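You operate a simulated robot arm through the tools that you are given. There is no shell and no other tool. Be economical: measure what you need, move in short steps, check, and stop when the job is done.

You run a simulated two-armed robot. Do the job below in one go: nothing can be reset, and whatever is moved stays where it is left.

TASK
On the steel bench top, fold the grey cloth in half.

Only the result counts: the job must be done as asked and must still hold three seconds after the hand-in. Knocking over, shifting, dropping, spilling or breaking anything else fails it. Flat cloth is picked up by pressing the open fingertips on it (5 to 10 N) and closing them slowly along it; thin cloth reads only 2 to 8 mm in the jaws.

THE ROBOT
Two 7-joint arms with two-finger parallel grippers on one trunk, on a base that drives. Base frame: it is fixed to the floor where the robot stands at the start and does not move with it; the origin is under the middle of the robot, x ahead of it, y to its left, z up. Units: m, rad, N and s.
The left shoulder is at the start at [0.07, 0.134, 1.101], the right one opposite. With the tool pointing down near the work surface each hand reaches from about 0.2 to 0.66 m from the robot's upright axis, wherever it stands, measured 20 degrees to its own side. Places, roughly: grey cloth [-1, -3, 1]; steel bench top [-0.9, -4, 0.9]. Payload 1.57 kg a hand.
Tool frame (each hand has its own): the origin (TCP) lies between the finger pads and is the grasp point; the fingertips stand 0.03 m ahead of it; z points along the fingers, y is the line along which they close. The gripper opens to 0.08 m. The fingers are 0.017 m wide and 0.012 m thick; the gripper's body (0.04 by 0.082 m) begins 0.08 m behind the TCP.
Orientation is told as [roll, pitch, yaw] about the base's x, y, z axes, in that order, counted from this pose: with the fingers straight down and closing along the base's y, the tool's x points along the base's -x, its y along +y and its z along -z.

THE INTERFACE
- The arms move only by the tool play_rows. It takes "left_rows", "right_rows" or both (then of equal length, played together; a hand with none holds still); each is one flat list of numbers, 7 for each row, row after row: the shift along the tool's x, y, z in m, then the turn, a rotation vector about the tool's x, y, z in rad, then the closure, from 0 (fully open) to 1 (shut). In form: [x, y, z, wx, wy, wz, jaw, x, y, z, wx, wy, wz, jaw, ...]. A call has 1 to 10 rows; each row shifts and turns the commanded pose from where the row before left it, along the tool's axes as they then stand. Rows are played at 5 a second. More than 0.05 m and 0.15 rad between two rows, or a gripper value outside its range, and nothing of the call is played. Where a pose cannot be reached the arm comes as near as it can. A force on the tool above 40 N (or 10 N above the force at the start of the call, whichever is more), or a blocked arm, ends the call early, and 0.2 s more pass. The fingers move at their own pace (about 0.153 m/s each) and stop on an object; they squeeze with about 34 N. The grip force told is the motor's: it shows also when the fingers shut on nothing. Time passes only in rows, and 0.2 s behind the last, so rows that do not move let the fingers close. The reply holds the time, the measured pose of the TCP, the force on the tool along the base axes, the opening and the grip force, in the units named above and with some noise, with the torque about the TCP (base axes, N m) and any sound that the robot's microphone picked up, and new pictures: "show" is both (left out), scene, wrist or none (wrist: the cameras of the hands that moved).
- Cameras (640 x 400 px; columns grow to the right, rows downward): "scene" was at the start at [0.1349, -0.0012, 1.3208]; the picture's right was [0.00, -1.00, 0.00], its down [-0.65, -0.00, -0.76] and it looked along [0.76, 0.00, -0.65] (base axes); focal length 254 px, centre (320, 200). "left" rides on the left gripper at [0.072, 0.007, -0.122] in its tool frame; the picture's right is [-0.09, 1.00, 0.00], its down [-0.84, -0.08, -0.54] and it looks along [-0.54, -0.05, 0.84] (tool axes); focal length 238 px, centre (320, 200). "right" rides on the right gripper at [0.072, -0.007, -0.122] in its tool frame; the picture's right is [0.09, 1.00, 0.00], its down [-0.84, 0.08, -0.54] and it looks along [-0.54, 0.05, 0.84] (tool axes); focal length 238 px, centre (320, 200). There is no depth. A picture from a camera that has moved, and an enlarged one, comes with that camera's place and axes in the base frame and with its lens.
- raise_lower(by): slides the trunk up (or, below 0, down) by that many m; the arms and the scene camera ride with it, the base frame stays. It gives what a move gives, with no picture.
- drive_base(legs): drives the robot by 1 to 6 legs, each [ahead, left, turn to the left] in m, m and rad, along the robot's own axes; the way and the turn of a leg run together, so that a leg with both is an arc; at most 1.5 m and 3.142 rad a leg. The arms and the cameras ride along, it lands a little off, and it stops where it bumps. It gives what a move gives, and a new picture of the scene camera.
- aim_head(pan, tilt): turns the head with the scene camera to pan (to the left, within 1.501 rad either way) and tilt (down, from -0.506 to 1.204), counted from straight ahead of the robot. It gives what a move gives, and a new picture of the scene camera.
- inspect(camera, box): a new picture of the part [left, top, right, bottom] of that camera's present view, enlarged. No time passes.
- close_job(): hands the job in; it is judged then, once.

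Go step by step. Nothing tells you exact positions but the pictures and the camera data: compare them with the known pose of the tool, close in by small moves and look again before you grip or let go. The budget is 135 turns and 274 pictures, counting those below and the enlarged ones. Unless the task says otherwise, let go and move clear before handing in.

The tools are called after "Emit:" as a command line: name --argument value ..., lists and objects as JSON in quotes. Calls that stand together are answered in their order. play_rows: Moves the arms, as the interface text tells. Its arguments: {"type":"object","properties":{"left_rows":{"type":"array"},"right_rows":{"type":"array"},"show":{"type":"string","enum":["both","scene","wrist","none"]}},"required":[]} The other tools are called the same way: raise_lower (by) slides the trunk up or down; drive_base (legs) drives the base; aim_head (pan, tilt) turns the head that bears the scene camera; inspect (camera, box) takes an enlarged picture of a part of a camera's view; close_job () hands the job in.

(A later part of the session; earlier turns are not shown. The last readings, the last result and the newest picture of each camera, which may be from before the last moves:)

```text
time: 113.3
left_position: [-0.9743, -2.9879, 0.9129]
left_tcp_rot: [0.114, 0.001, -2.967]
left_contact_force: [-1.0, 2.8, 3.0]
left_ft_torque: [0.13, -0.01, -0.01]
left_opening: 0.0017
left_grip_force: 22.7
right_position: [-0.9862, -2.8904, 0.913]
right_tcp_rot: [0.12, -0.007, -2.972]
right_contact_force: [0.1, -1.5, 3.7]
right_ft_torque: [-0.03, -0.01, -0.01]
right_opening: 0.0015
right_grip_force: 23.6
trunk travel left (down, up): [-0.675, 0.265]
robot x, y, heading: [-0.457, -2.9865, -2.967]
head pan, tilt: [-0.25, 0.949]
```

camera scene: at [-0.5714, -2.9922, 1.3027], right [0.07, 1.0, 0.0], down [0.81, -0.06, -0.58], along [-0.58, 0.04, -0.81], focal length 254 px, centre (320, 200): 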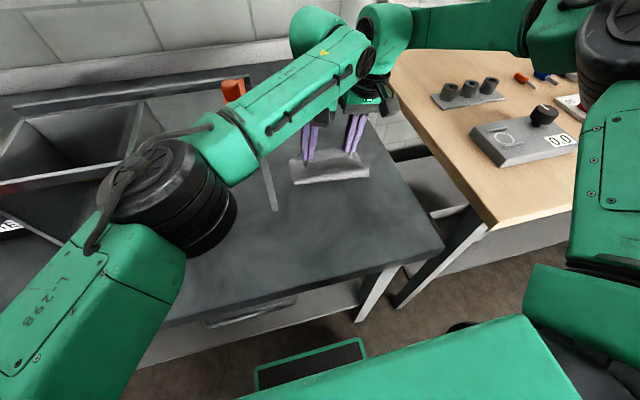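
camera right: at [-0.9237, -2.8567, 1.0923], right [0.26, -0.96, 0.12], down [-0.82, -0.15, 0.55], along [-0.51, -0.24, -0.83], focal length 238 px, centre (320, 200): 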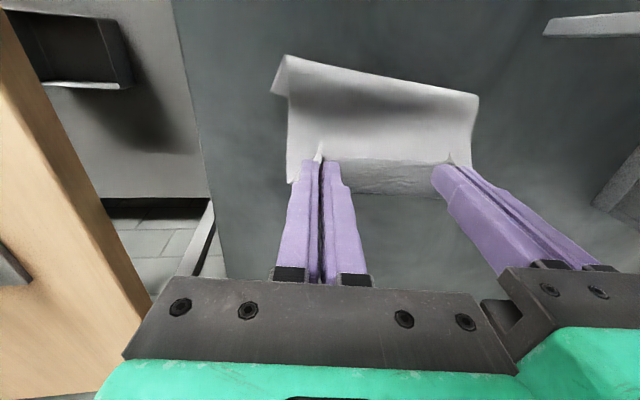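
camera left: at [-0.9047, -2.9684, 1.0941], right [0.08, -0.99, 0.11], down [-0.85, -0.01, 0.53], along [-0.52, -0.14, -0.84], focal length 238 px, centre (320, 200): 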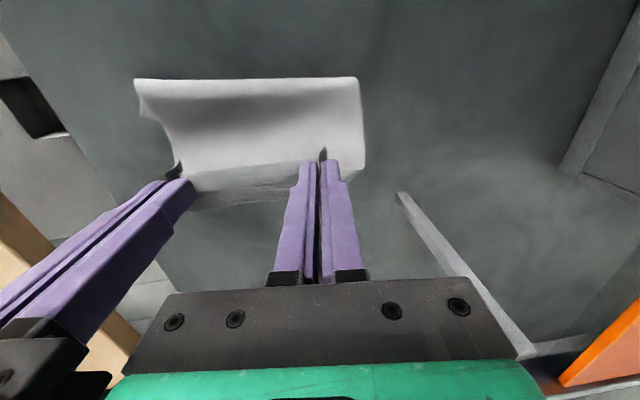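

Both press with about 3 N. I back the base 6 cm in short legs.

Emit:
drive_base --legs '[[-0.02, 0, 0], [-0.02, 0, 0], [-0.02, 0, 0]]'

Emit:
play_rows --left_rows '[0, 0.0016, -0.015, 0, 0, 0, 1, 0, 0.0016, -0.015, 0, 0, 0, 1, 0, 0.0016, -0.015, 0, 0, 0, 1, 0, 0.001, -0.01, 0, 0, 0, 1, 0, 0, 0, 0, 0, 0, 1]' --right_rows '[0, 0.0016, -0.015, 0, 0, 0, 1, 0, 0.0016, -0.015, 0, 0, 0, 1, 0, 0.0016, -0.015, 0, 0, 0, 1, 0, 0.001, -0.01, 0, 0, 0, 1, 0, 0, 0, 0, 0, 0, 1]' --show "wrist"

Emit:
inspect --camera "scene" --box '[200, 60, 440, 210]'

```text
time: 114.9
left_position: [-0.9155, -2.9777, 0.913]
left_tcp_rot: [0.111, 0.001, -2.968]
left_contact_force: [-0.9, 2.6, 3.1]
left_ft_torque: [0.11, 0.0, -0.03]
left_opening: 0.0019
left_grip_force: 24.1
right_position: [-0.926, -2.8804, 0.9131]
right_tcp_rot: [0.117, -0.006, -2.971]
right_contact_force: [0.9, -2.7, 2.1]
right_ft_torque: [-0.04, 0.0, -0.01]
right_opening: 0.0018
right_grip_force: 23.6
trunk travel left (down, up): [-0.675, 0.265]
robot x, y, heading: [-0.3947, -2.9774, -2.963]
head pan, tilt: [-0.25, 0.949]
camera scene: at [-0.5151, -2.9826, 1.3024], right [0.07, 1.0, 0.0], down [0.81, -0.06, -0.58], along [-0.58, 0.04, -0.81], focal length 254 px, centre (320, 200)
```

scene: 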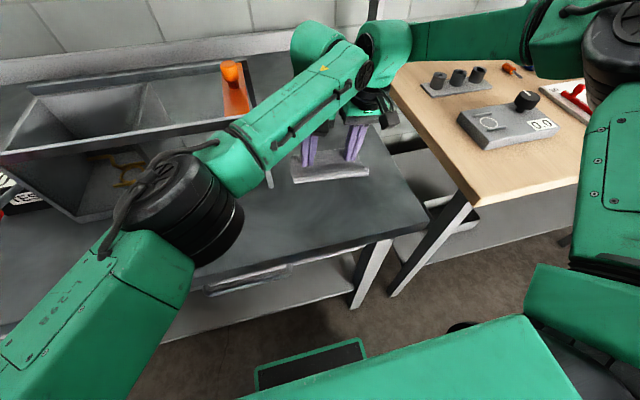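

```text
time: 116.1
left_position: [-0.9169, -2.9784, 0.9684]
left_tcp_rot: [0.11, -0.001, -2.966]
left_contact_force: [-0.7, 4.1, -0.2]
left_ft_torque: [0.16, 0.03, 0.01]
left_opening: 0.0017
left_grip_force: 22.8
right_position: [-0.925, -2.8798, 0.9667]
right_tcp_rot: [0.121, -0.005, -2.971]
right_contact_force: [0.7, -4.9, -0.4]
right_ft_torque: [-0.13, 0.0, 0.0]
right_opening: 0.0015
right_grip_force: 23.1
trunk travel left (down, up): [-0.675, 0.265]
robot x, y, heading: [-0.3928, -2.979, -2.965]
head pan, tilt: [-0.25, 0.949]
camera right: at [-0.8581, -2.8463, 1.0871], right [0.26, -0.96, 0.12], down [-0.82, -0.15, 0.55], along [-0.51, -0.24, -0.83], focal length 238 px, centre (320, 200)
camera left: at [-0.8466, -2.9595, 1.09], right [0.08, -0.99, 0.11], down [-0.85, -0.01, 0.53], along [-0.52, -0.14, -0.84], focal length 238 px, centre (320, 200)
```

right: 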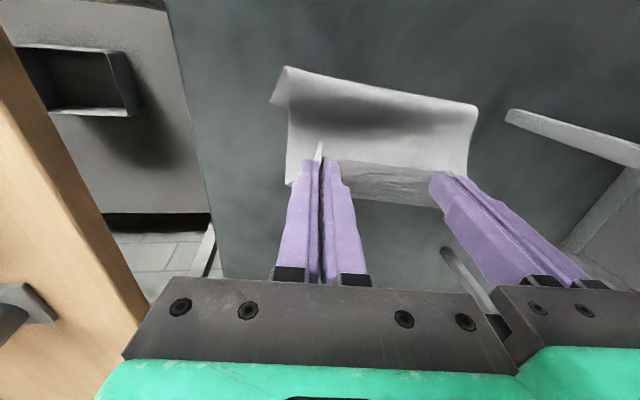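
left: 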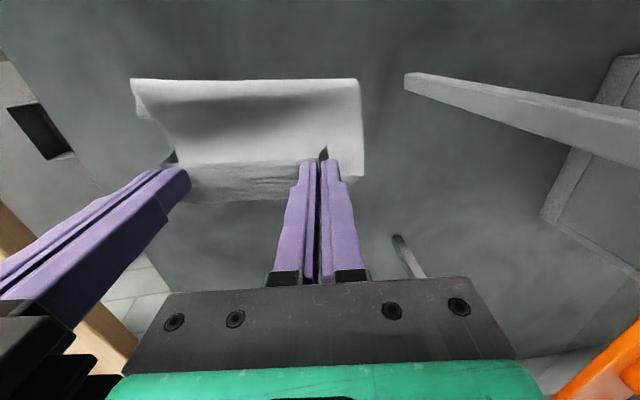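

```text
2.67 times, centred on (320, 135) of scene
camera zoom: at [-0.5168, -2.9821, 1.3022], right [0.07, 1.0, 0.0], down [0.81, -0.06, -0.58], along [-0.58, 0.04, -0.81], focal length 678 px, centre (320, 373)
```

zoom: 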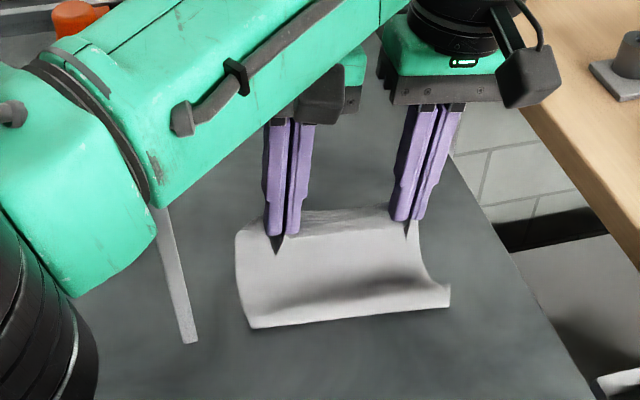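

The whole cloth slid back as planned. Now I pivot: forward a bit, lower, forward, lower, keeping the top layer almost taut.

Emit:
drive_base --legs '[[0.015, 0, 0]]'

Emit:
play_rows --left_rows '[0, -0.001, 0.008, 0, 0, 0, 1, 0, -0.001, 0.007, 0, 0, 0, 1]' --right_rows '[0, -0.001, 0.008, 0, 0, 0, 1, 0, -0.0006, 0.006, 0, 0, 0, 1]' --show "none"

Emit:
drive_base --legs '[[0.012, 0, 0]]'

Emit:
inspect --camera "scene" --box '[200, 60, 440, 210]'

```text
time: 116.8
left_position: [-0.9282, -2.9811, 0.9685]
left_tcp_rot: [0.109, -0.003, -2.967]
left_contact_force: [-0.5, 4.9, -0.3]
left_ft_torque: [0.16, 0.03, 0.0]
left_opening: 0.0018
left_grip_force: 23.1
right_position: [-0.9383, -2.8825, 0.9683]
right_tcp_rot: [0.121, -0.008, -2.971]
right_contact_force: [0.2, -4.8, 1.1]
right_ft_torque: [-0.15, 0.04, 0.02]
right_opening: 0.0019
right_grip_force: 23.6
trunk travel left (down, up): [-0.675, 0.265]
robot x, y, heading: [-0.4092, -2.9811, -2.967]
head pan, tilt: [-0.25, 0.949]
camera scene: at [-0.5281, -2.9843, 1.3026], right [0.07, 1.0, 0.0], down [0.81, -0.06, -0.58], along [-0.58, 0.04, -0.81], focal length 254 px, centre (320, 200)
```

scene: 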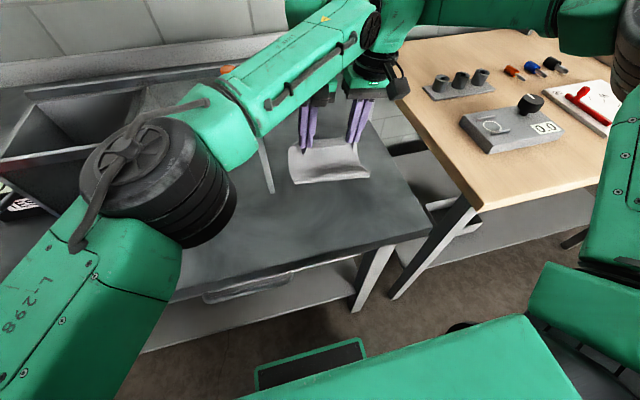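

```text
time: 117.4
left_position: [-0.9302, -2.9821, 0.9513]
left_tcp_rot: [0.109, 0.001, -2.967]
left_contact_force: [-0.6, 3.3, -0.5]
left_ft_torque: [0.1, 0.04, 0.01]
left_opening: 0.0015
left_grip_force: 23.9
right_position: [-0.9408, -2.8819, 0.9502]
right_tcp_rot: [0.12, -0.005, -2.972]
right_contact_force: [0.3, -3.8, 0.3]
right_ft_torque: [-0.17, -0.01, 0.02]
right_opening: 0.0017
right_grip_force: 23.6
trunk travel left (down, up): [-0.675, 0.265]
robot x, y, heading: [-0.406, -2.9782, -2.962]
head pan, tilt: [-0.25, 0.949]
```

```text
time: 118.2
left_position: [-0.9399, -2.9824, 0.9534]
left_tcp_rot: [0.108, -0.002, -2.966]
left_contact_force: [0.1, 3.6, 0.5]
left_ft_torque: [0.13, 0.04, -0.02]
left_opening: 0.0016
left_grip_force: 23.7
right_position: [-0.9515, -2.8851, 0.9518]
right_tcp_rot: [0.119, -0.007, -2.97]
right_contact_force: [0.5, -4.0, 0.3]
right_ft_torque: [-0.11, 0.01, 0.03]
right_opening: 0.0016
right_grip_force: 24.1
trunk travel left (down, up): [-0.675, 0.265]
robot x, y, heading: [-0.4238, -2.9832, -2.965]
head pan, tilt: [-0.25, 0.949]
camera scene: at [-0.5404, -2.9864, 1.3025], right [0.07, 1.0, 0.0], down [0.81, -0.06, -0.58], along [-0.58, 0.04, -0.81], focal length 254 px, centre (320, 200)
```

scene: 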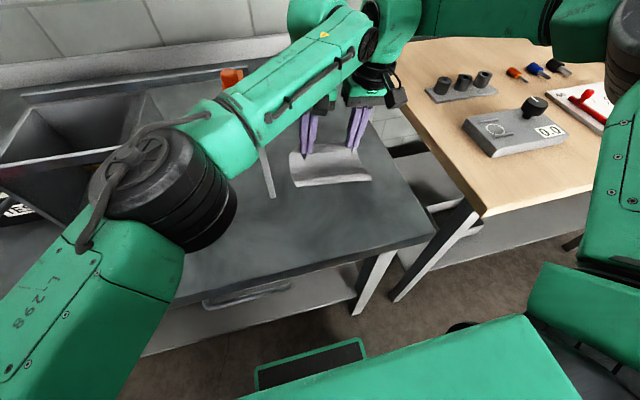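

```text
2.67 times, centred on (320, 135) of scene
camera zoom: at [-0.5404, -2.9864, 1.3025], right [0.07, 1.0, 0.0], down [0.81, -0.06, -0.58], along [-0.58, 0.04, -0.81], focal length 678 px, centre (320, 373)
```

zoom: 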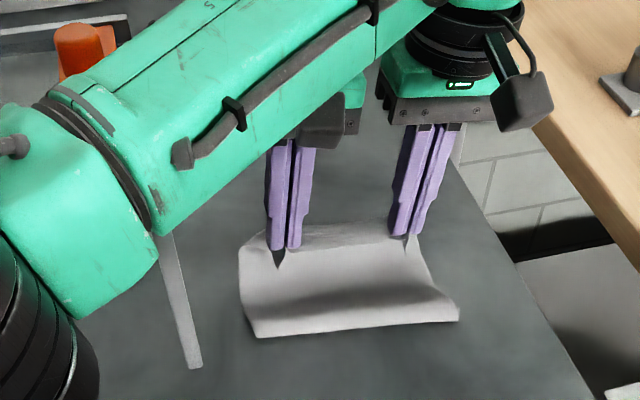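

The fold is closing, with about half of each advance gained. I go a little further forward and then lower to the cloth.

Emit:
drive_base --legs '[[0.02, 0, 0]]'

Emit:
play_rows --left_rows '[0, -0.001, 0.009, 0, 0, 0, 1, 0, -0.001, 0.009, 0, 0, 0, 1, 0, 0, 0, 0, 0, 0, 1]' --right_rows '[0, -0.001, 0.009, 0, 0, 0, 1, 0, -0.001, 0.008, 0, 0, 0, 1, 0, 0, 0, 0, 0, 0, 1]' --show "wrist"

Emit:
inspect --camera "scene" --box '[200, 60, 440, 210]'

```text
time: 119.0
left_position: [-0.961, -2.9858, 0.9526]
left_tcp_rot: [0.109, -0.003, -2.97]
left_contact_force: [0.7, 2.3, -0.1]
left_ft_torque: [0.09, 0.07, -0.02]
left_opening: 0.0016
left_grip_force: 23.1
right_position: [-0.9706, -2.8878, 0.9544]
right_tcp_rot: [0.12, -0.007, -2.97]
right_contact_force: [0.3, -3.0, -0.1]
right_ft_torque: [-0.11, -0.01, 0.0]
right_opening: 0.0018
right_grip_force: 23.5
trunk travel left (down, up): [-0.675, 0.265]
robot x, y, heading: [-0.4414, -2.9854, -2.962]
head pan, tilt: [-0.25, 0.949]
camera scene: at [-0.5594, -2.9899, 1.3026], right [0.07, 1.0, 0.0], down [0.81, -0.06, -0.58], along [-0.58, 0.04, -0.81], focal length 254 px, centre (320, 200)
```

scene: 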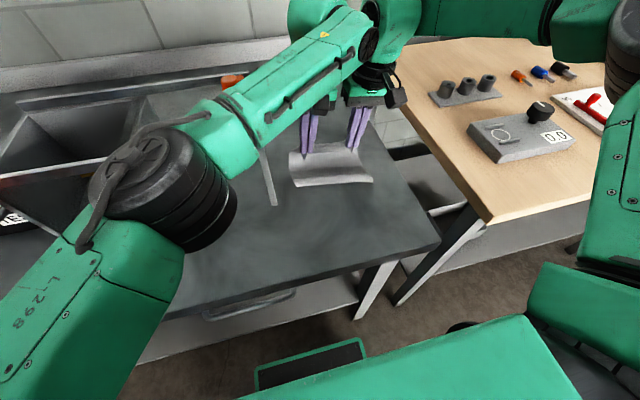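

```text
time: 119.8
left_position: [-0.9627, -2.9852, 0.9341]
left_tcp_rot: [0.11, 0.003, -2.969]
left_contact_force: [-0.5, 3.3, 0.0]
left_ft_torque: [0.12, 0.01, 0.01]
left_opening: 0.0015
left_grip_force: 22.8
right_position: [-0.9726, -2.8875, 0.9342]
right_tcp_rot: [0.121, -0.007, -2.969]
right_contact_force: [0.4, -4.3, 0.3]
right_ft_torque: [-0.09, 0.02, 0.02]
right_opening: 0.0014
right_grip_force: 23.5
trunk travel left (down, up): [-0.675, 0.265]
robot x, y, heading: [-0.4389, -2.985, -2.966]
head pan, tilt: [-0.25, 0.949]
camera right: at [-0.9048, -2.8541, 1.0549], right [0.26, -0.96, 0.12], down [-0.82, -0.15, 0.55], along [-0.51, -0.24, -0.83], focal length 238 px, centre (320, 200)
camera left: at [-0.8928, -2.967, 1.0567], right [0.08, -0.99, 0.11], down [-0.85, -0.01, 0.53], along [-0.52, -0.14, -0.84], focal length 238 px, centre (320, 200)
```

right: 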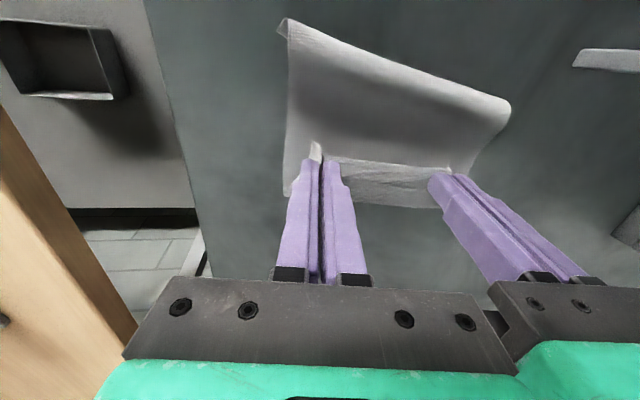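
left: 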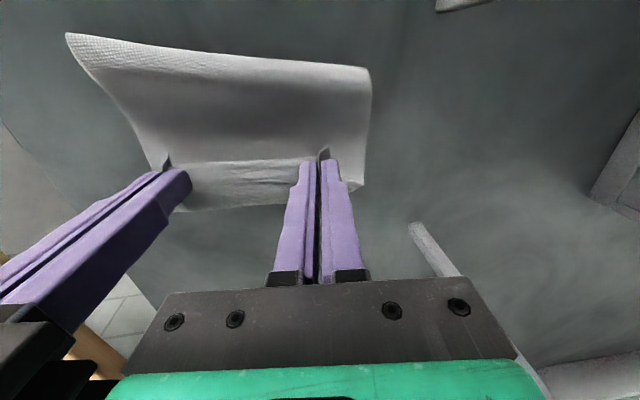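

```text
2.67 times, centred on (320, 135) of scene
camera zoom: at [-0.5631, -2.9903, 1.3021], right [0.07, 1.0, 0.0], down [0.81, -0.06, -0.58], along [-0.58, 0.04, -0.81], focal length 678 px, centre (320, 373)
```

zoom: 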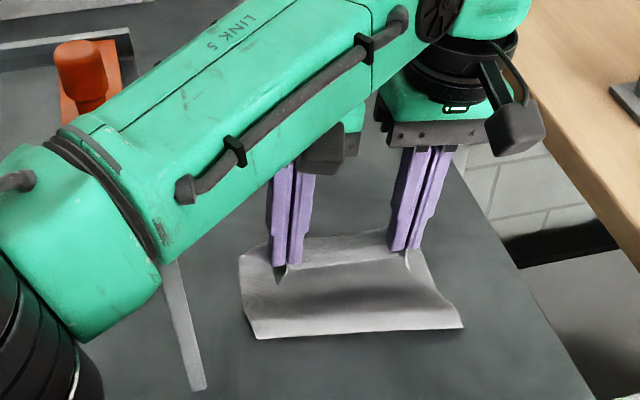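

The top layer only has about 2 cm slack left, which should lay itself forward when freed. I lower close to the cloth and open the fingers slowly.

Emit:
play_rows --left_rows '[-0.002, -0.0007, 0.006, 0, 0, 0, 1, -0.002, -0.0007, 0.006, 0, 0, 0, 1, 0, 0, 0, 0, 0, 0, 0.9, 0, 0, 0, 0, 0, 0, 0.8, 0, 0, 0, 0, 0, 0, 0.7, 0, 0, 0, 0, 0, 0, 0.68, 0, 0.001, -0.01, 0, 0, 0, 0.68, 0, 0.002, -0.02, 0, 0, 0, 0.68, 0, 0.003, -0.03, 0, 0, 0, 0.68, 0, 0.003, -0.03, 0, 0, 0, 0.68]' --right_rows '[-0.002, -0.0007, 0.006, 0, 0, 0, 1, -0.002, -0.0007, 0.006, 0, 0, 0, 1, 0, 0, 0, 0, 0, 0, 0.9, 0, 0, 0, 0, 0, 0, 0.8, 0, 0, 0, 0, 0, 0, 0.7, 0, 0, 0, 0, 0, 0, 0.68, 0, 0.001, -0.01, 0, 0, 0, 0.68, 0, 0.002, -0.02, 0, 0, 0, 0.68, 0, 0.003, -0.03, 0, 0, 0, 0.68, 0, 0.003, -0.03, 0, 0, 0, 0.68]' --show "wrist"

Emit:
inspect --camera "scene" --box '[200, 60, 440, 210]'

```text
time: 122.0
left_position: [-0.9625, -2.9997, 1.003]
left_tcp_rot: [0.109, -0.002, -2.965]
left_contact_force: [0.8, -0.5, 1.0]
left_ft_torque: [-0.02, 0.03, 0.03]
left_opening: 0.0258
left_grip_force: 0.0
left hand out of reach, approached as far as the arm can: row 9, 10
right_position: [-0.9757, -2.8867, 1.0134]
right_tcp_rot: [0.121, -0.005, -2.97]
right_contact_force: [0.3, -0.4, -0.5]
right_ft_torque: [-0.02, 0.02, -0.02]
right_opening: 0.0256
right_grip_force: 0.1
trunk travel left (down, up): [-0.675, 0.265]
robot x, y, heading: [-0.44, -2.9867, -2.962]
head pan, tilt: [-0.25, 0.949]
camera right: at [-0.9082, -2.8527, 1.1344], right [0.26, -0.96, 0.12], down [-0.82, -0.15, 0.55], along [-0.51, -0.24, -0.83], focal length 238 px, centre (320, 200)
camera left: at [-0.8926, -2.9814, 1.1258], right [0.08, -0.99, 0.11], down [-0.85, -0.01, 0.53], along [-0.53, -0.13, -0.84], focal length 238 px, centre (320, 200)
```

right: 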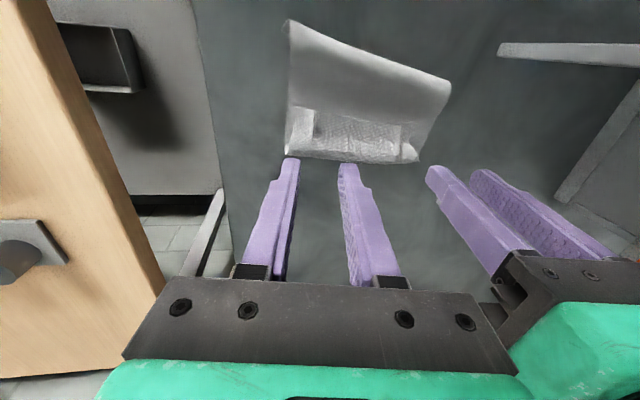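
left: 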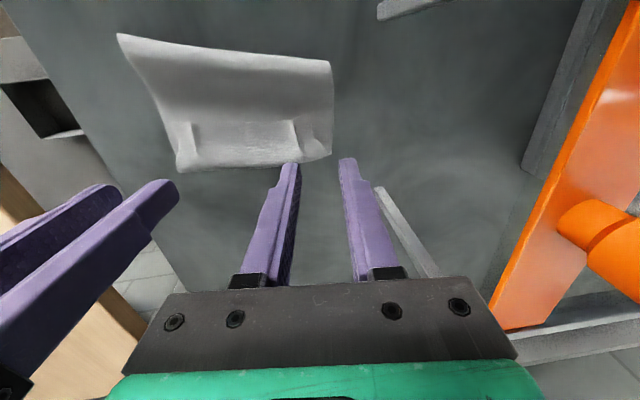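

```text
2.67 times, centred on (320, 135) of scene
camera zoom: at [-0.5614, -2.9904, 1.3023], right [0.07, 1.0, 0.0], down [0.81, -0.06, -0.58], along [-0.58, 0.04, -0.81], focal length 678 px, centre (320, 373)
```

zoom: 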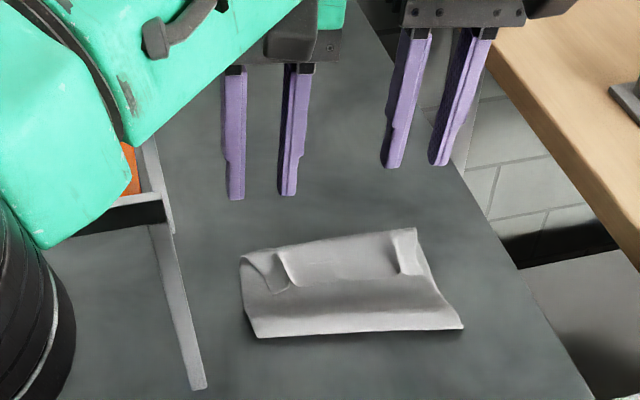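

The cloth is released and folded with pinch marks near its far edge. I back off to view it clearly.

Emit:
drive_base --legs '[[-0.05, 0, 0], [-0.05, 0, 0]]'

Emit:
play_rows --left_rows '[0.02, 0, -0.04, 0, 0, 0, 0.68, 0.02, 0, -0.04, 0, 0, 0, 0.68, 0.0, 0.03, -0.03, 0.1, 0, 0, 0.68, 0, 0.04, -0.02, 0, 0, 0, 0.68, 0, 0.04, 0, 0, 0, 0, 0.68, 0, 0.04, 0, 0, 0, 0, 0.68]' --right_rows '[0, -0.03, -0.03, 0.1, 0, 0, 0.68, 0, -0.03, 0, 0, 0, 0, 0.68, 0, -0.03, 0, 0, 0, 0, 0.68, 0, -0.03, 0, 0, 0, 0, 0.68, 0, 0, 0, 0, 0, 0, 0.68, 0, 0, 0, 0, 0, 0, 0.68]' --show "scene"

Emit:
inspect --camera "scene" --box '[240, 60, 400, 160]'

```text
time: 123.4
left_position: [-0.8699, -2.9832, 1.0002]
left_tcp_rot: [0.11, 0.004, -2.966]
left_contact_force: [0.0, 0.0, -0.2]
left_ft_torque: [-0.04, 0.0, 0.0]
left_opening: 0.0252
left_grip_force: 0.1
right_position: [-0.8833, -2.8691, 1.0095]
right_tcp_rot: [0.121, -0.002, -2.969]
right_contact_force: [0.0, -0.2, 0.1]
right_ft_torque: [-0.01, -0.06, 0.03]
right_opening: 0.0254
right_grip_force: 0.0
trunk travel left (down, up): [-0.675, 0.265]
robot x, y, heading: [-0.3396, -2.9686, -2.968]
head pan, tilt: [-0.25, 0.949]
camera scene: at [-0.4698, -2.9733, 1.3015], right [0.07, 1.0, 0.0], down [0.81, -0.06, -0.58], along [-0.58, 0.04, -0.82], focal length 254 px, centre (320, 200)
```

scene: 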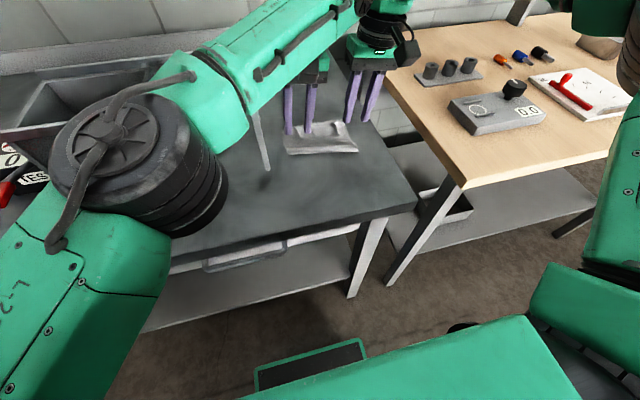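

```text
time: 124.8
left_position: [-0.8, -3.1154, 1.1329]
left_tcp_rot: [0.008, -0.001, -2.967]
left_contact_force: [-0.5, 0.0, -0.2]
left_ft_torque: [0.04, 0.01, 0.01]
left_opening: 0.0256
left_grip_force: 0.0
right_position: [-0.8934, -2.7513, 1.0342]
right_tcp_rot: [0.017, -0.008, -2.974]
right_contact_force: [0.3, -0.1, -0.6]
right_ft_torque: [-0.01, 0.0, 0.0]
right_opening: 0.0256
right_grip_force: 0.1
right hand out of reach, approached as far as the arm can: row 4
trunk travel left (down, up): [-0.675, 0.265]
robot x, y, heading: [-0.3412, -2.9682, -2.967]
head pan, tilt: [-0.25, 0.949]
camera scene: at [-0.4645, -2.9753, 1.3022], right [0.07, 1.0, 0.0], down [0.81, -0.06, -0.58], along [-0.58, 0.04, -0.81], focal length 254 px, centre (320, 200)
```

scene: 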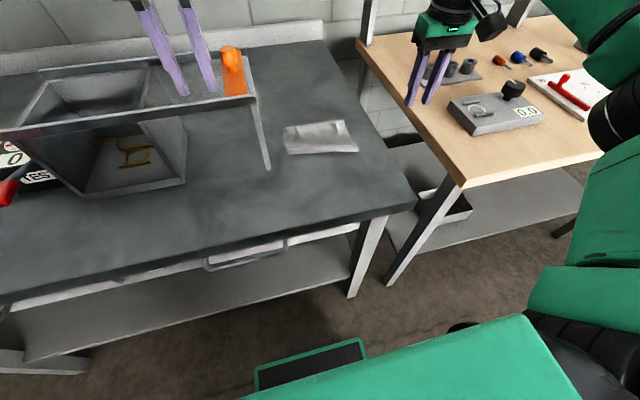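

```text
4.00 times, centred on (320, 110) of scene
camera zoom: at [-0.4645, -2.9753, 1.3022], right [0.07, 1.0, 0.0], down [0.81, -0.06, -0.58], along [-0.58, 0.04, -0.81], focal length 1017 px, centre (320, 560)
```

zoom: 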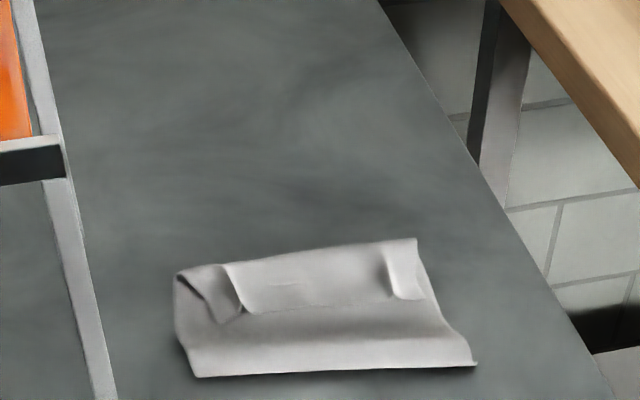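

The footprint is now about 0.107 x 0.16 m, half the cloth, with the top edge near the bottom's far edge; the far-left corner looks curled. I bring the right wrist camera over for a close look.

Emit:
play_rows --right_rows '[0.01, 0.03, -0.02, 0, 0, 0, 0.68, 0.01, 0.03, -0.02, 0, 0, 0, 0.68, 0, 0.03, 0, 0, 0, 0, 0.68, 0, 0.03, 0, 0, 0, 0, 0.68, 0, 0.03, 0, 0, 0, 0, 0.68, 0, 0, 0, 0, 0, 0, 0.68]' --show "wrist"

Emit:
inspect --camera "right" --box '[240, 60, 480, 210]'

```text
time: 126.2
left_position: [-0.8012, -3.1112, 1.1334]
left_tcp_rot: [0.011, 0.001, -2.966]
left_contact_force: [-0.6, 0.2, 0.1]
left_ft_torque: [-0.01, 0.01, 0.0]
left_opening: 0.0256
left_grip_force: 0.0
right_position: [-0.8496, -2.8942, 1.0773]
right_tcp_rot: [0.021, -0.003, -2.97]
right_contact_force: [-0.3, 0.2, 0.1]
right_ft_torque: [-0.01, 0.04, 0.0]
right_opening: 0.0257
right_grip_force: 0.1
trunk travel left (down, up): [-0.675, 0.265]
robot x, y, heading: [-0.3408, -2.9687, -2.966]
head pan, tilt: [-0.25, 0.949]
camera right: at [-0.7796, -2.8719, 1.2005], right [0.26, -0.97, 0.02], down [-0.81, -0.21, 0.55], along [-0.52, -0.16, -0.84], focal length 238 px, centre (320, 200)
```

right: 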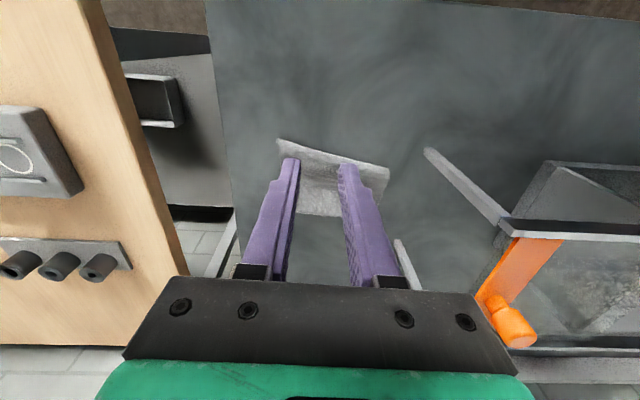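

```text
2.67 times, centred on (360, 135) of right
camera zoom: at [-0.7796, -2.8719, 1.2005], right [0.26, -0.97, 0.02], down [-0.81, -0.21, 0.55], along [-0.52, -0.16, -0.84], focal length 636 px, centre (213, 373)
```

zoom: 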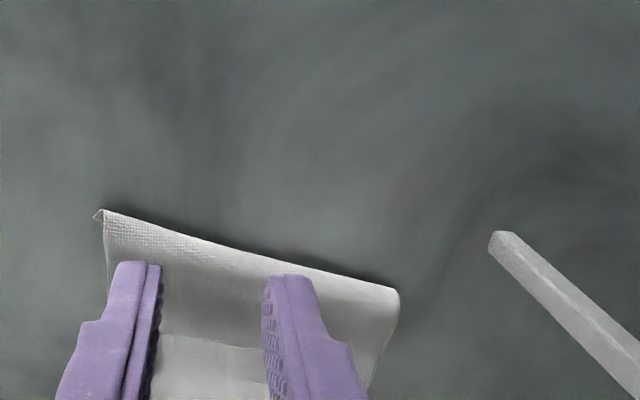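

The fingers hide it; I move the right hand aside, raise the trunk for a steeper head view, and look again.

Emit:
play_rows --right_rows '[0, -0.04, 0, 0, 0, 0, 0.68, 0, -0.04, 0, 0, 0, 0, 0.68, 0, -0.04, 0, 0, 0, 0, 0.68, 0, -0.04, 0, 0, 0, 0, 0.68]' --show "none"

Emit:
raise_lower --by 0.2

Emit:
drive_base --legs '[[0.05, 0, 0], [0.05, 0, 0]]'

Emit:
inspect --camera "scene" --box '[260, 110, 420, 210]'

```text
time: 127.2
left_position: [-0.8032, -3.1096, 1.1334]
left_tcp_rot: [0.013, 0.002, -2.968]
left_contact_force: [-0.6, 0.5, 0.3]
left_ft_torque: [-0.04, 0.0, -0.05]
left_opening: 0.0256
left_grip_force: 0.1
right_position: [-0.8776, -2.7382, 1.0676]
right_tcp_rot: [0.018, 0.005, -2.966]
right_contact_force: [0.3, 1.2, -0.6]
right_ft_torque: [-0.08, 0.01, 0.01]
right_opening: 0.0257
right_grip_force: 0.1
right hand out of reach, approached as far as the arm can: row 4
trunk travel left (down, up): [-0.675, 0.265]
robot x, y, heading: [-0.3399, -2.9646, -2.962]
head pan, tilt: [-0.25, 0.949]
```

```text
time: 129.4
left_position: [-0.8016, -3.112, 1.3337]
left_tcp_rot: [0.008, 0.0, -2.967]
left_contact_force: [0.2, -0.2, 0.8]
left_ft_torque: [0.01, -0.02, -0.02]
left_opening: 0.0254
left_grip_force: 0.0
right_position: [-0.8742, -2.7442, 1.2727]
right_tcp_rot: [0.018, -0.006, -2.963]
right_contact_force: [-0.4, -1.2, 0.4]
right_ft_torque: [-0.02, -0.02, -0.01]
right_opening: 0.0255
right_grip_force: 0.0
trunk travel left (down, up): [-0.875, 0.065]
robot x, y, heading: [-0.341, -2.9666, -2.963]
head pan, tilt: [-0.25, 0.949]
```

```text
time: 130.8
left_position: [-0.8874, -3.1275, 1.3388]
left_tcp_rot: [0.009, -0.012, -2.968]
left_contact_force: [1.4, 0.8, 0.0]
left_ft_torque: [-0.04, 0.09, 0.0]
left_opening: 0.0258
left_grip_force: 0.1
right_position: [-0.9626, -2.7595, 1.2773]
right_tcp_rot: [0.017, -0.015, -2.96]
right_contact_force: [1.2, 0.3, 0.9]
right_ft_torque: [-0.03, 0.06, 0.0]
right_opening: 0.0256
right_grip_force: 0.0
trunk travel left (down, up): [-0.875, 0.065]
robot x, y, heading: [-0.4364, -2.991, -2.965]
head pan, tilt: [-0.25, 0.949]
camera scene: at [-0.5499, -2.988, 1.5034], right [0.07, 1.0, 0.0], down [0.81, -0.06, -0.59], along [-0.59, 0.04, -0.81], focal length 254 px, centre (320, 200)
```

scene: 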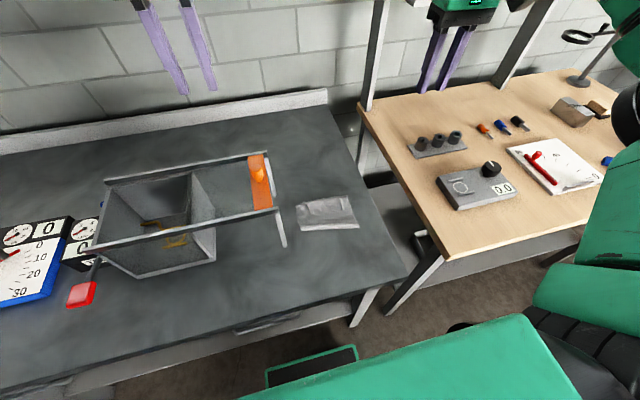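

```text
4.00 times, centred on (340, 160) of scene
camera zoom: at [-0.5499, -2.988, 1.5034], right [0.07, 1.0, 0.0], down [0.81, -0.06, -0.59], along [-0.59, 0.04, -0.81], focal length 1017 px, centre (240, 360)
```

zoom: 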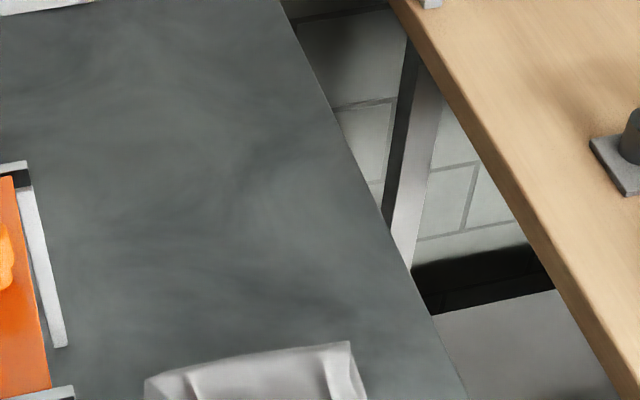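

Emit:
inspect --camera "scene" --box '[280, 180, 376, 240]'

```text
6.67 times, centred on (328, 210) of scene
camera zoom: at [-0.5499, -2.988, 1.5034], right [0.07, 1.0, 0.0], down [0.81, -0.06, -0.59], along [-0.59, 0.04, -0.81], focal length 1696 px, centre (267, 133)
```

zoom: 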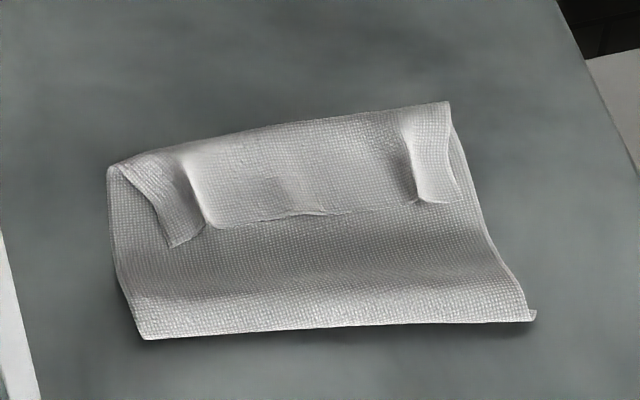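

The close view shows a Z: the gripped strip lies turned back on top (free edge facing me, about 4 cm), so the fold is not a clean half. I will pull that edge back to flatten the cloth and refold with a grip on the very edge. First I lower the trunk and reposition for the right hand.

Emit:
play_rows --left_rows '[0.02, 0.01, -0.02, 0, 0, 0, 0.68, 0.02, 0.01, -0.02, 0, 0, 0, 0.68, 0.02, 0.01, -0.03, 0, 0, 0, 0.68]' --show "none"

Emit:
raise_lower --by -0.2

Emit:
drive_base --legs '[[0, 0.05, 0]]'

```text
time: 131.7
left_position: [-0.8297, -3.1468, 1.4051]
left_tcp_rot: [0.009, -0.004, -2.967]
left_contact_force: [0.3, -1.4, 0.0]
left_ft_torque: [-0.01, 0.04, -0.04]
left_opening: 0.026
left_grip_force: 0.1
right_position: [-0.9697, -2.7601, 1.2754]
right_tcp_rot: [0.019, -0.008, -2.962]
right_contact_force: [0.1, -0.2, 0.4]
right_ft_torque: [0.01, 0.04, -0.01]
right_opening: 0.0259
right_grip_force: 0.0
trunk travel left (down, up): [-0.875, 0.065]
robot x, y, heading: [-0.4403, -2.9864, -2.964]
head pan, tilt: [-0.25, 0.949]
```

```text
time: 133.8
left_position: [-0.835, -3.1495, 1.2037]
left_tcp_rot: [0.007, 0.0, -2.967]
left_contact_force: [-1.0, 0.2, 0.2]
left_ft_torque: [0.05, 0.01, -0.01]
left_opening: 0.0255
left_grip_force: 0.1
right_position: [-0.9736, -2.7616, 1.0736]
right_tcp_rot: [0.018, -0.005, -2.962]
right_contact_force: [-0.3, 0.2, -0.6]
right_ft_torque: [0.03, -0.01, 0.01]
right_opening: 0.0255
right_grip_force: 0.1
trunk travel left (down, up): [-0.675, 0.265]
robot x, y, heading: [-0.4406, -2.9827, -2.969]
head pan, tilt: [-0.25, 0.949]
```

```text
time: 134.8
left_position: [-0.8271, -3.1921, 1.2034]
left_tcp_rot: [0.012, -0.001, -2.968]
left_contact_force: [-0.1, 1.3, 0.2]
left_ft_torque: [-0.04, -0.02, -0.01]
left_opening: 0.0256
left_grip_force: 0.1
right_position: [-0.9653, -2.8063, 1.0717]
right_tcp_rot: [0.023, -0.005, -2.962]
right_contact_force: [0.0, 0.4, 0.1]
right_ft_torque: [-0.03, -0.02, 0.03]
right_opening: 0.0257
right_grip_force: 0.0
trunk travel left (down, up): [-0.675, 0.265]
robot x, y, heading: [-0.4301, -3.0313, -2.961]
head pan, tilt: [-0.25, 0.949]
camera scene: at [-0.5553, -3.0349, 1.3021], right [0.07, 1.0, 0.0], down [0.81, -0.06, -0.58], along [-0.58, 0.04, -0.81], focal length 254 px, centre (320, 200)
```

scene: 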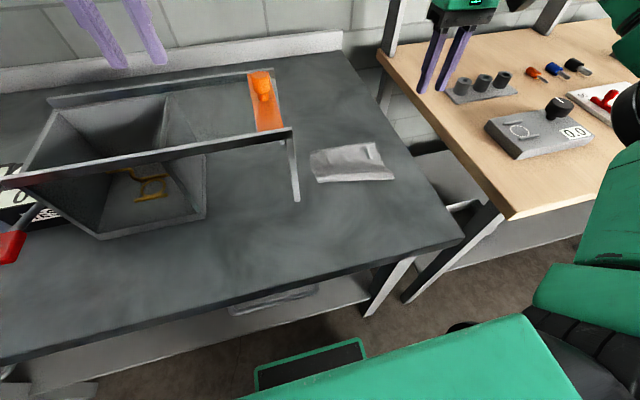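

Right hand goes over the flap's free edge, about (-0.961,-2.937).

Emit:
play_rows --right_rows '[-0.0046, 0.0325, 0.02, 0.02, 0, 0, 0.62, -0.0046, 0.0325, 0.025, 0, 0, 0, 0.62, -0.0046, 0.0325, 0.03, 0, 0, 0, 0.62, -0.0046, 0.032, 0.03, 0, 0, 0, 0.62, 0, 0, 0.02, 0, 0, 0, 0.62, 0, 0, 0, 0, 0, 0, 0.62]'

Emit:
inspect --camera "right" --box '[200, 60, 440, 210]'

```text
time: 136.2
left_position: [-0.826, -3.1963, 1.2033]
left_tcp_rot: [0.009, -0.002, -2.964]
left_contact_force: [0.8, 0.1, 0.1]
left_ft_torque: [0.04, -0.01, -0.03]
left_opening: 0.0256
left_grip_force: 0.1
right_position: [-0.9603, -2.9416, 0.9488]
right_tcp_rot: [-0.002, -0.005, -2.961]
right_contact_force: [-0.5, -0.1, -1.1]
right_ft_torque: [0.0, 0.02, -0.03]
right_opening: 0.0304
right_grip_force: 0.0
trunk travel left (down, up): [-0.675, 0.265]
robot x, y, heading: [-0.4316, -3.035, -2.969]
head pan, tilt: [-0.25, 0.949]
camera scene: at [-0.5541, -3.0397, 1.3022], right [0.07, 1.0, 0.0], down [0.81, -0.06, -0.58], along [-0.58, 0.04, -0.81], focal length 254 px, centre (320, 200)
camera right: at [-0.8889, -2.9214, 1.0712], right [0.27, -0.96, 0.0], down [-0.81, -0.23, 0.55], along [-0.53, -0.14, -0.84], focal length 238 px, centre (320, 200)
```

scene: 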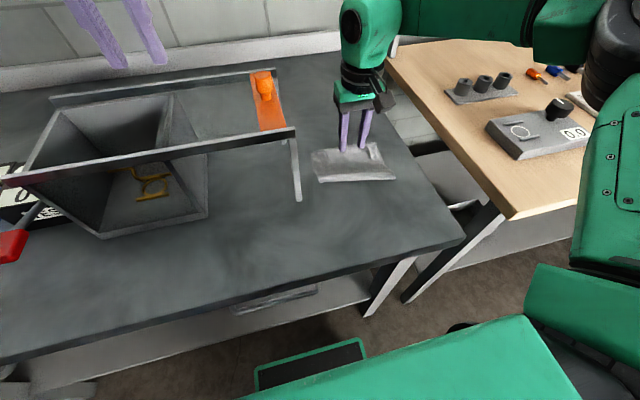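
right: 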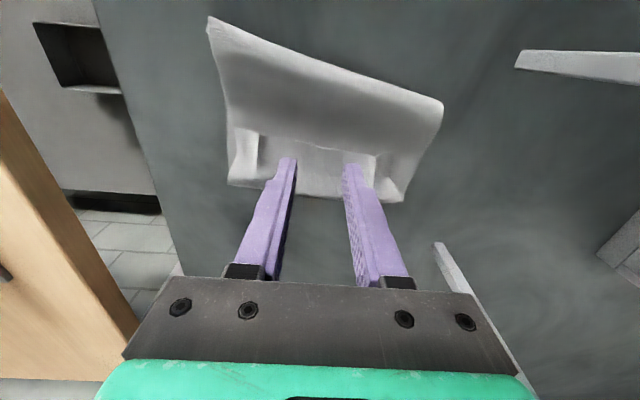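

```text
2.67 times, centred on (320, 135) of right
camera zoom: at [-0.8889, -2.9214, 1.0712], right [0.27, -0.96, 0.0], down [-0.81, -0.23, 0.55], along [-0.53, -0.14, -0.84], focal length 636 px, centre (320, 373)
```

zoom: 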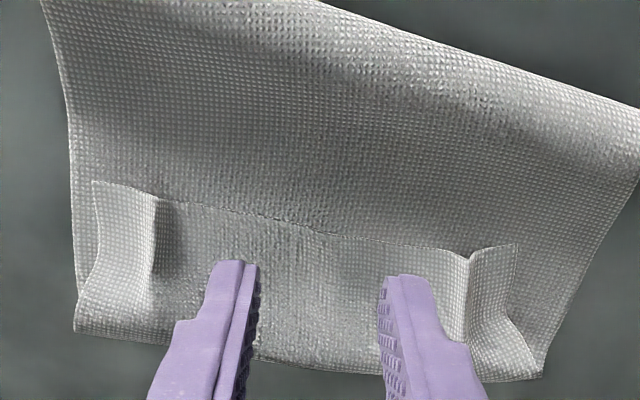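

Now it is unmistakable: the flap's free edge faces me. I lower onto it, press and pinch.

Emit:
play_rows --right_rows '[0, 0, 0.012, 0, 0, 0, 0.62, 0, 0, 0.012, 0, 0, 0, 0.62, 0, 0, 0.007, 0, 0, 0, 0.62, 0, 0, 0.0015, 0, 0, 0, 0.62, 0, 0, 0, 0, 0, 0, 0.62]' --show "wrist"

```text
time: 137.3
left_position: [-0.8255, -3.1971, 1.2028]
left_tcp_rot: [0.008, -0.004, -2.968]
left_contact_force: [0.0, 0.1, -0.2]
left_ft_torque: [0.0, -0.01, 0.0]
left_opening: 0.0254
left_grip_force: 0.1
right_position: [-0.9601, -2.9416, 0.9166]
right_tcp_rot: [-0.002, -0.004, -2.962]
right_contact_force: [0.8, 1.3, -0.2]
right_ft_torque: [-0.03, 0.04, 0.0]
right_opening: 0.0303
right_grip_force: 0.1
trunk travel left (down, up): [-0.675, 0.265]
robot x, y, heading: [-0.4323, -3.0362, -2.962]
head pan, tilt: [-0.25, 0.949]
camera right: at [-0.8893, -2.9213, 1.0387], right [0.27, -0.96, 0.0], down [-0.81, -0.23, 0.55], along [-0.53, -0.14, -0.84], focal length 238 px, centre (320, 200)
```

right: 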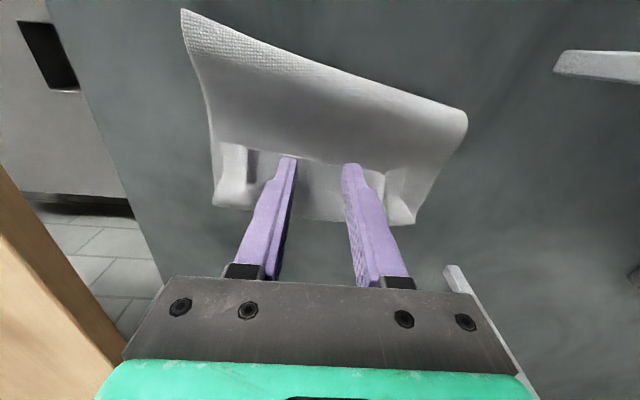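

Emit:
play_rows --right_rows '[-0.002, 0, 0.0015, 0, 0, 0, 0.62, 0, 0, 0.0015, 0, 0, 0, 0.62, 0, 0, 0, 0, 0, 0, 0.62]' --show "none"

```text
time: 138.2
left_position: [-0.8255, -3.1988, 1.203]
left_tcp_rot: [0.009, -0.001, -2.968]
left_contact_force: [-0.1, 0.6, 0.4]
left_ft_torque: [0.01, -0.05, 0.02]
left_opening: 0.0257
left_grip_force: 0.0
right_position: [-0.9624, -2.9414, 0.9126]
right_tcp_rot: [-0.002, -0.005, -2.962]
right_contact_force: [0.7, 0.3, -0.1]
right_ft_torque: [0.0, 0.02, -0.01]
right_opening: 0.0307
right_grip_force: 0.1
trunk travel left (down, up): [-0.675, 0.265]
robot x, y, heading: [-0.4316, -3.0358, -2.964]
head pan, tilt: [-0.25, 0.949]
```

Emit:
play_rows --right_rows '[0, 0, 0.0012, 0, 0, 0, 0.62, 0, 0, 0.0008, 0, 0, 0, 0.62, 0, 0, 0, 0, 0, 0, 0.62]' --show "none"

```text
time: 138.9
left_position: [-0.8255, -3.1971, 1.2033]
left_tcp_rot: [0.008, -0.002, -2.969]
left_contact_force: [-0.2, 0.5, -0.3]
left_ft_torque: [-0.01, 0.0, 0.03]
left_opening: 0.0259
left_grip_force: 0.0
right_position: [-0.9612, -2.9419, 0.9114]
right_tcp_rot: [0.0, -0.008, -2.961]
right_contact_force: [0.7, 1.2, 3.0]
right_ft_torque: [0.08, 0.0, -0.01]
right_opening: 0.0306
right_grip_force: 0.1
trunk travel left (down, up): [-0.675, 0.265]
robot x, y, heading: [-0.4288, -3.0327, -2.961]
head pan, tilt: [-0.25, 0.949]
```

3 N contact. I close slowly, then lift 2 cm to check that only the flap comes.

Emit:
play_rows --right_rows '[0, 0, 0, 0, 0, 0, 0.68, 0, 0, 0, 0, 0, 0, 0.74, 0, 0, 0, 0, 0, 0, 0.8, 0, 0, 0, 0, 0, 0, 0.86, 0, 0, 0, 0, 0, 0, 0.92, 0, 0, 0, 0, 0, 0, 1, 0, 0, 0, 0, 0, 0, 1, 0, 0, -0.01, 0, 0, 0, 1, 0.01, 0, -0.015, 0, 0, 0, 1, 0.01, 0, -0.01, 0, 0, 0, 1]' --show "wrist"

Emit:
inspect --camera "scene" --box '[260, 80, 440, 193]'

```text
time: 141.2
left_position: [-0.8256, -3.197, 1.2041]
left_tcp_rot: [0.009, -0.002, -2.966]
left_contact_force: [-0.1, 0.2, -0.1]
left_ft_torque: [-0.02, 0.0, -0.01]
left_opening: 0.0256
left_grip_force: 0.0
right_position: [-0.9421, -2.9385, 0.9452]
right_tcp_rot: [-0.001, -0.005, -2.961]
right_contact_force: [0.3, -0.4, 0.3]
right_ft_torque: [0.02, 0.0, 0.02]
right_opening: 0.0023
right_grip_force: 23.6
trunk travel left (down, up): [-0.675, 0.265]
robot x, y, heading: [-0.4338, -3.0344, -2.962]
head pan, tilt: [-0.25, 0.949]
camera right: at [-0.8718, -2.9179, 1.0683], right [0.27, -0.96, 0.0], down [-0.81, -0.23, 0.55], along [-0.53, -0.14, -0.84], focal length 238 px, centre (320, 200)
```

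right: 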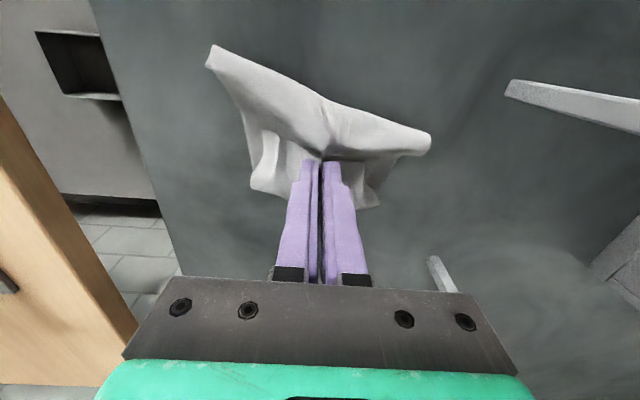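

```text
3.54 times, centred on (350, 136) of scene
camera zoom: at [-0.5538, -3.0392, 1.3022], right [0.07, 1.0, 0.0], down [0.81, -0.06, -0.58], along [-0.58, 0.04, -0.81], focal length 900 px, centre (214, 425)
```

zoom: 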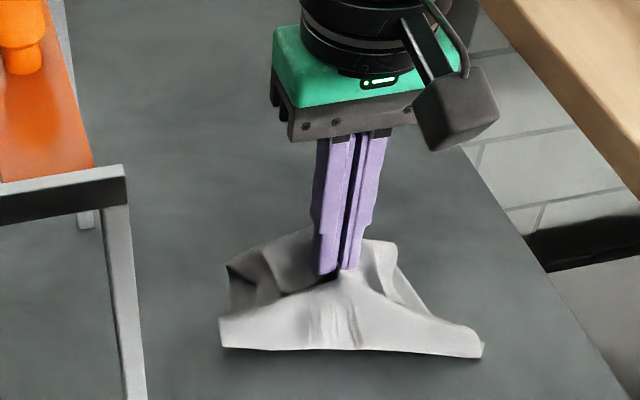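

The pinch seems to have caught the layer below as well. I lay it back, let go, and look for the standing ridge at the flap's right corner instead.

Emit:
play_rows --right_rows '[-0.01, 0, 0.012, 0, 0, 0, 1, -0.01, 0, 0.015, 0, 0, 0, 1, 0, 0, 0.005, 0, 0, 0, 1, 0, 0, 0, 0, 0, 0, 0.8, 0, 0, 0, 0, 0, 0, 0.62, 0, 0, 0, 0, 0, 0, 0.62, 0, 0, -0.02, 0, 0, 0, 0.62, 0, 0, -0.02, 0, 0, 0, 0.62]' --show "wrist"

Emit:
inspect --camera "right" --box '[180, 20, 460, 195]'

```text
time: 142.9
left_position: [-0.8253, -3.1976, 1.2034]
left_tcp_rot: [0.008, -0.002, -2.967]
left_contact_force: [-0.2, 0.6, 0.6]
left_ft_torque: [0.01, 0.01, -0.03]
left_opening: 0.0255
left_grip_force: 0.0
right_position: [-0.9613, -2.9425, 0.9557]
right_tcp_rot: [-0.002, -0.007, -2.961]
right_contact_force: [-0.4, -0.6, 0.0]
right_ft_torque: [0.01, 0.0, -0.01]
right_opening: 0.0304
right_grip_force: 0.1
trunk travel left (down, up): [-0.675, 0.265]
robot x, y, heading: [-0.4342, -3.0341, -2.962]
head pan, tilt: [-0.25, 0.949]
camera right: at [-0.8911, -2.9225, 1.0776], right [0.27, -0.96, 0.0], down [-0.81, -0.23, 0.55], along [-0.53, -0.14, -0.84], focal length 238 px, centre (320, 200)
```

right: 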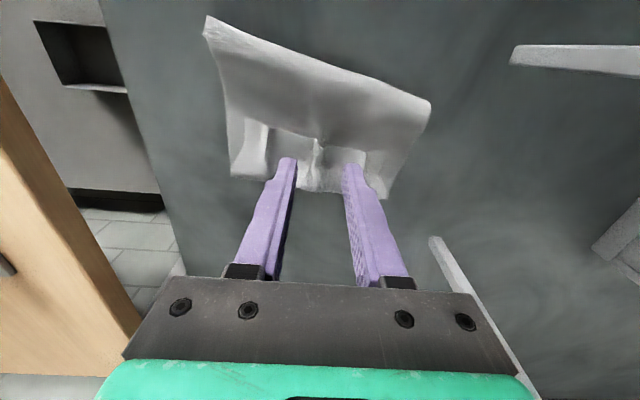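

```text
2.29 times, centred on (320, 108) of right
camera zoom: at [-0.8911, -2.9225, 1.0776], right [0.27, -0.96, 0.0], down [-0.81, -0.23, 0.55], along [-0.53, -0.14, -0.84], focal length 545 px, centre (320, 411)
```

zoom: 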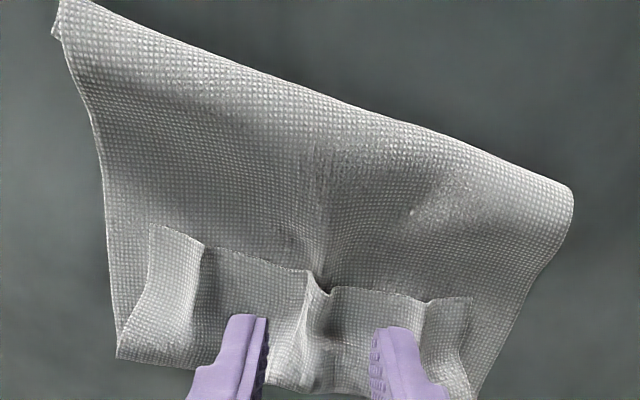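

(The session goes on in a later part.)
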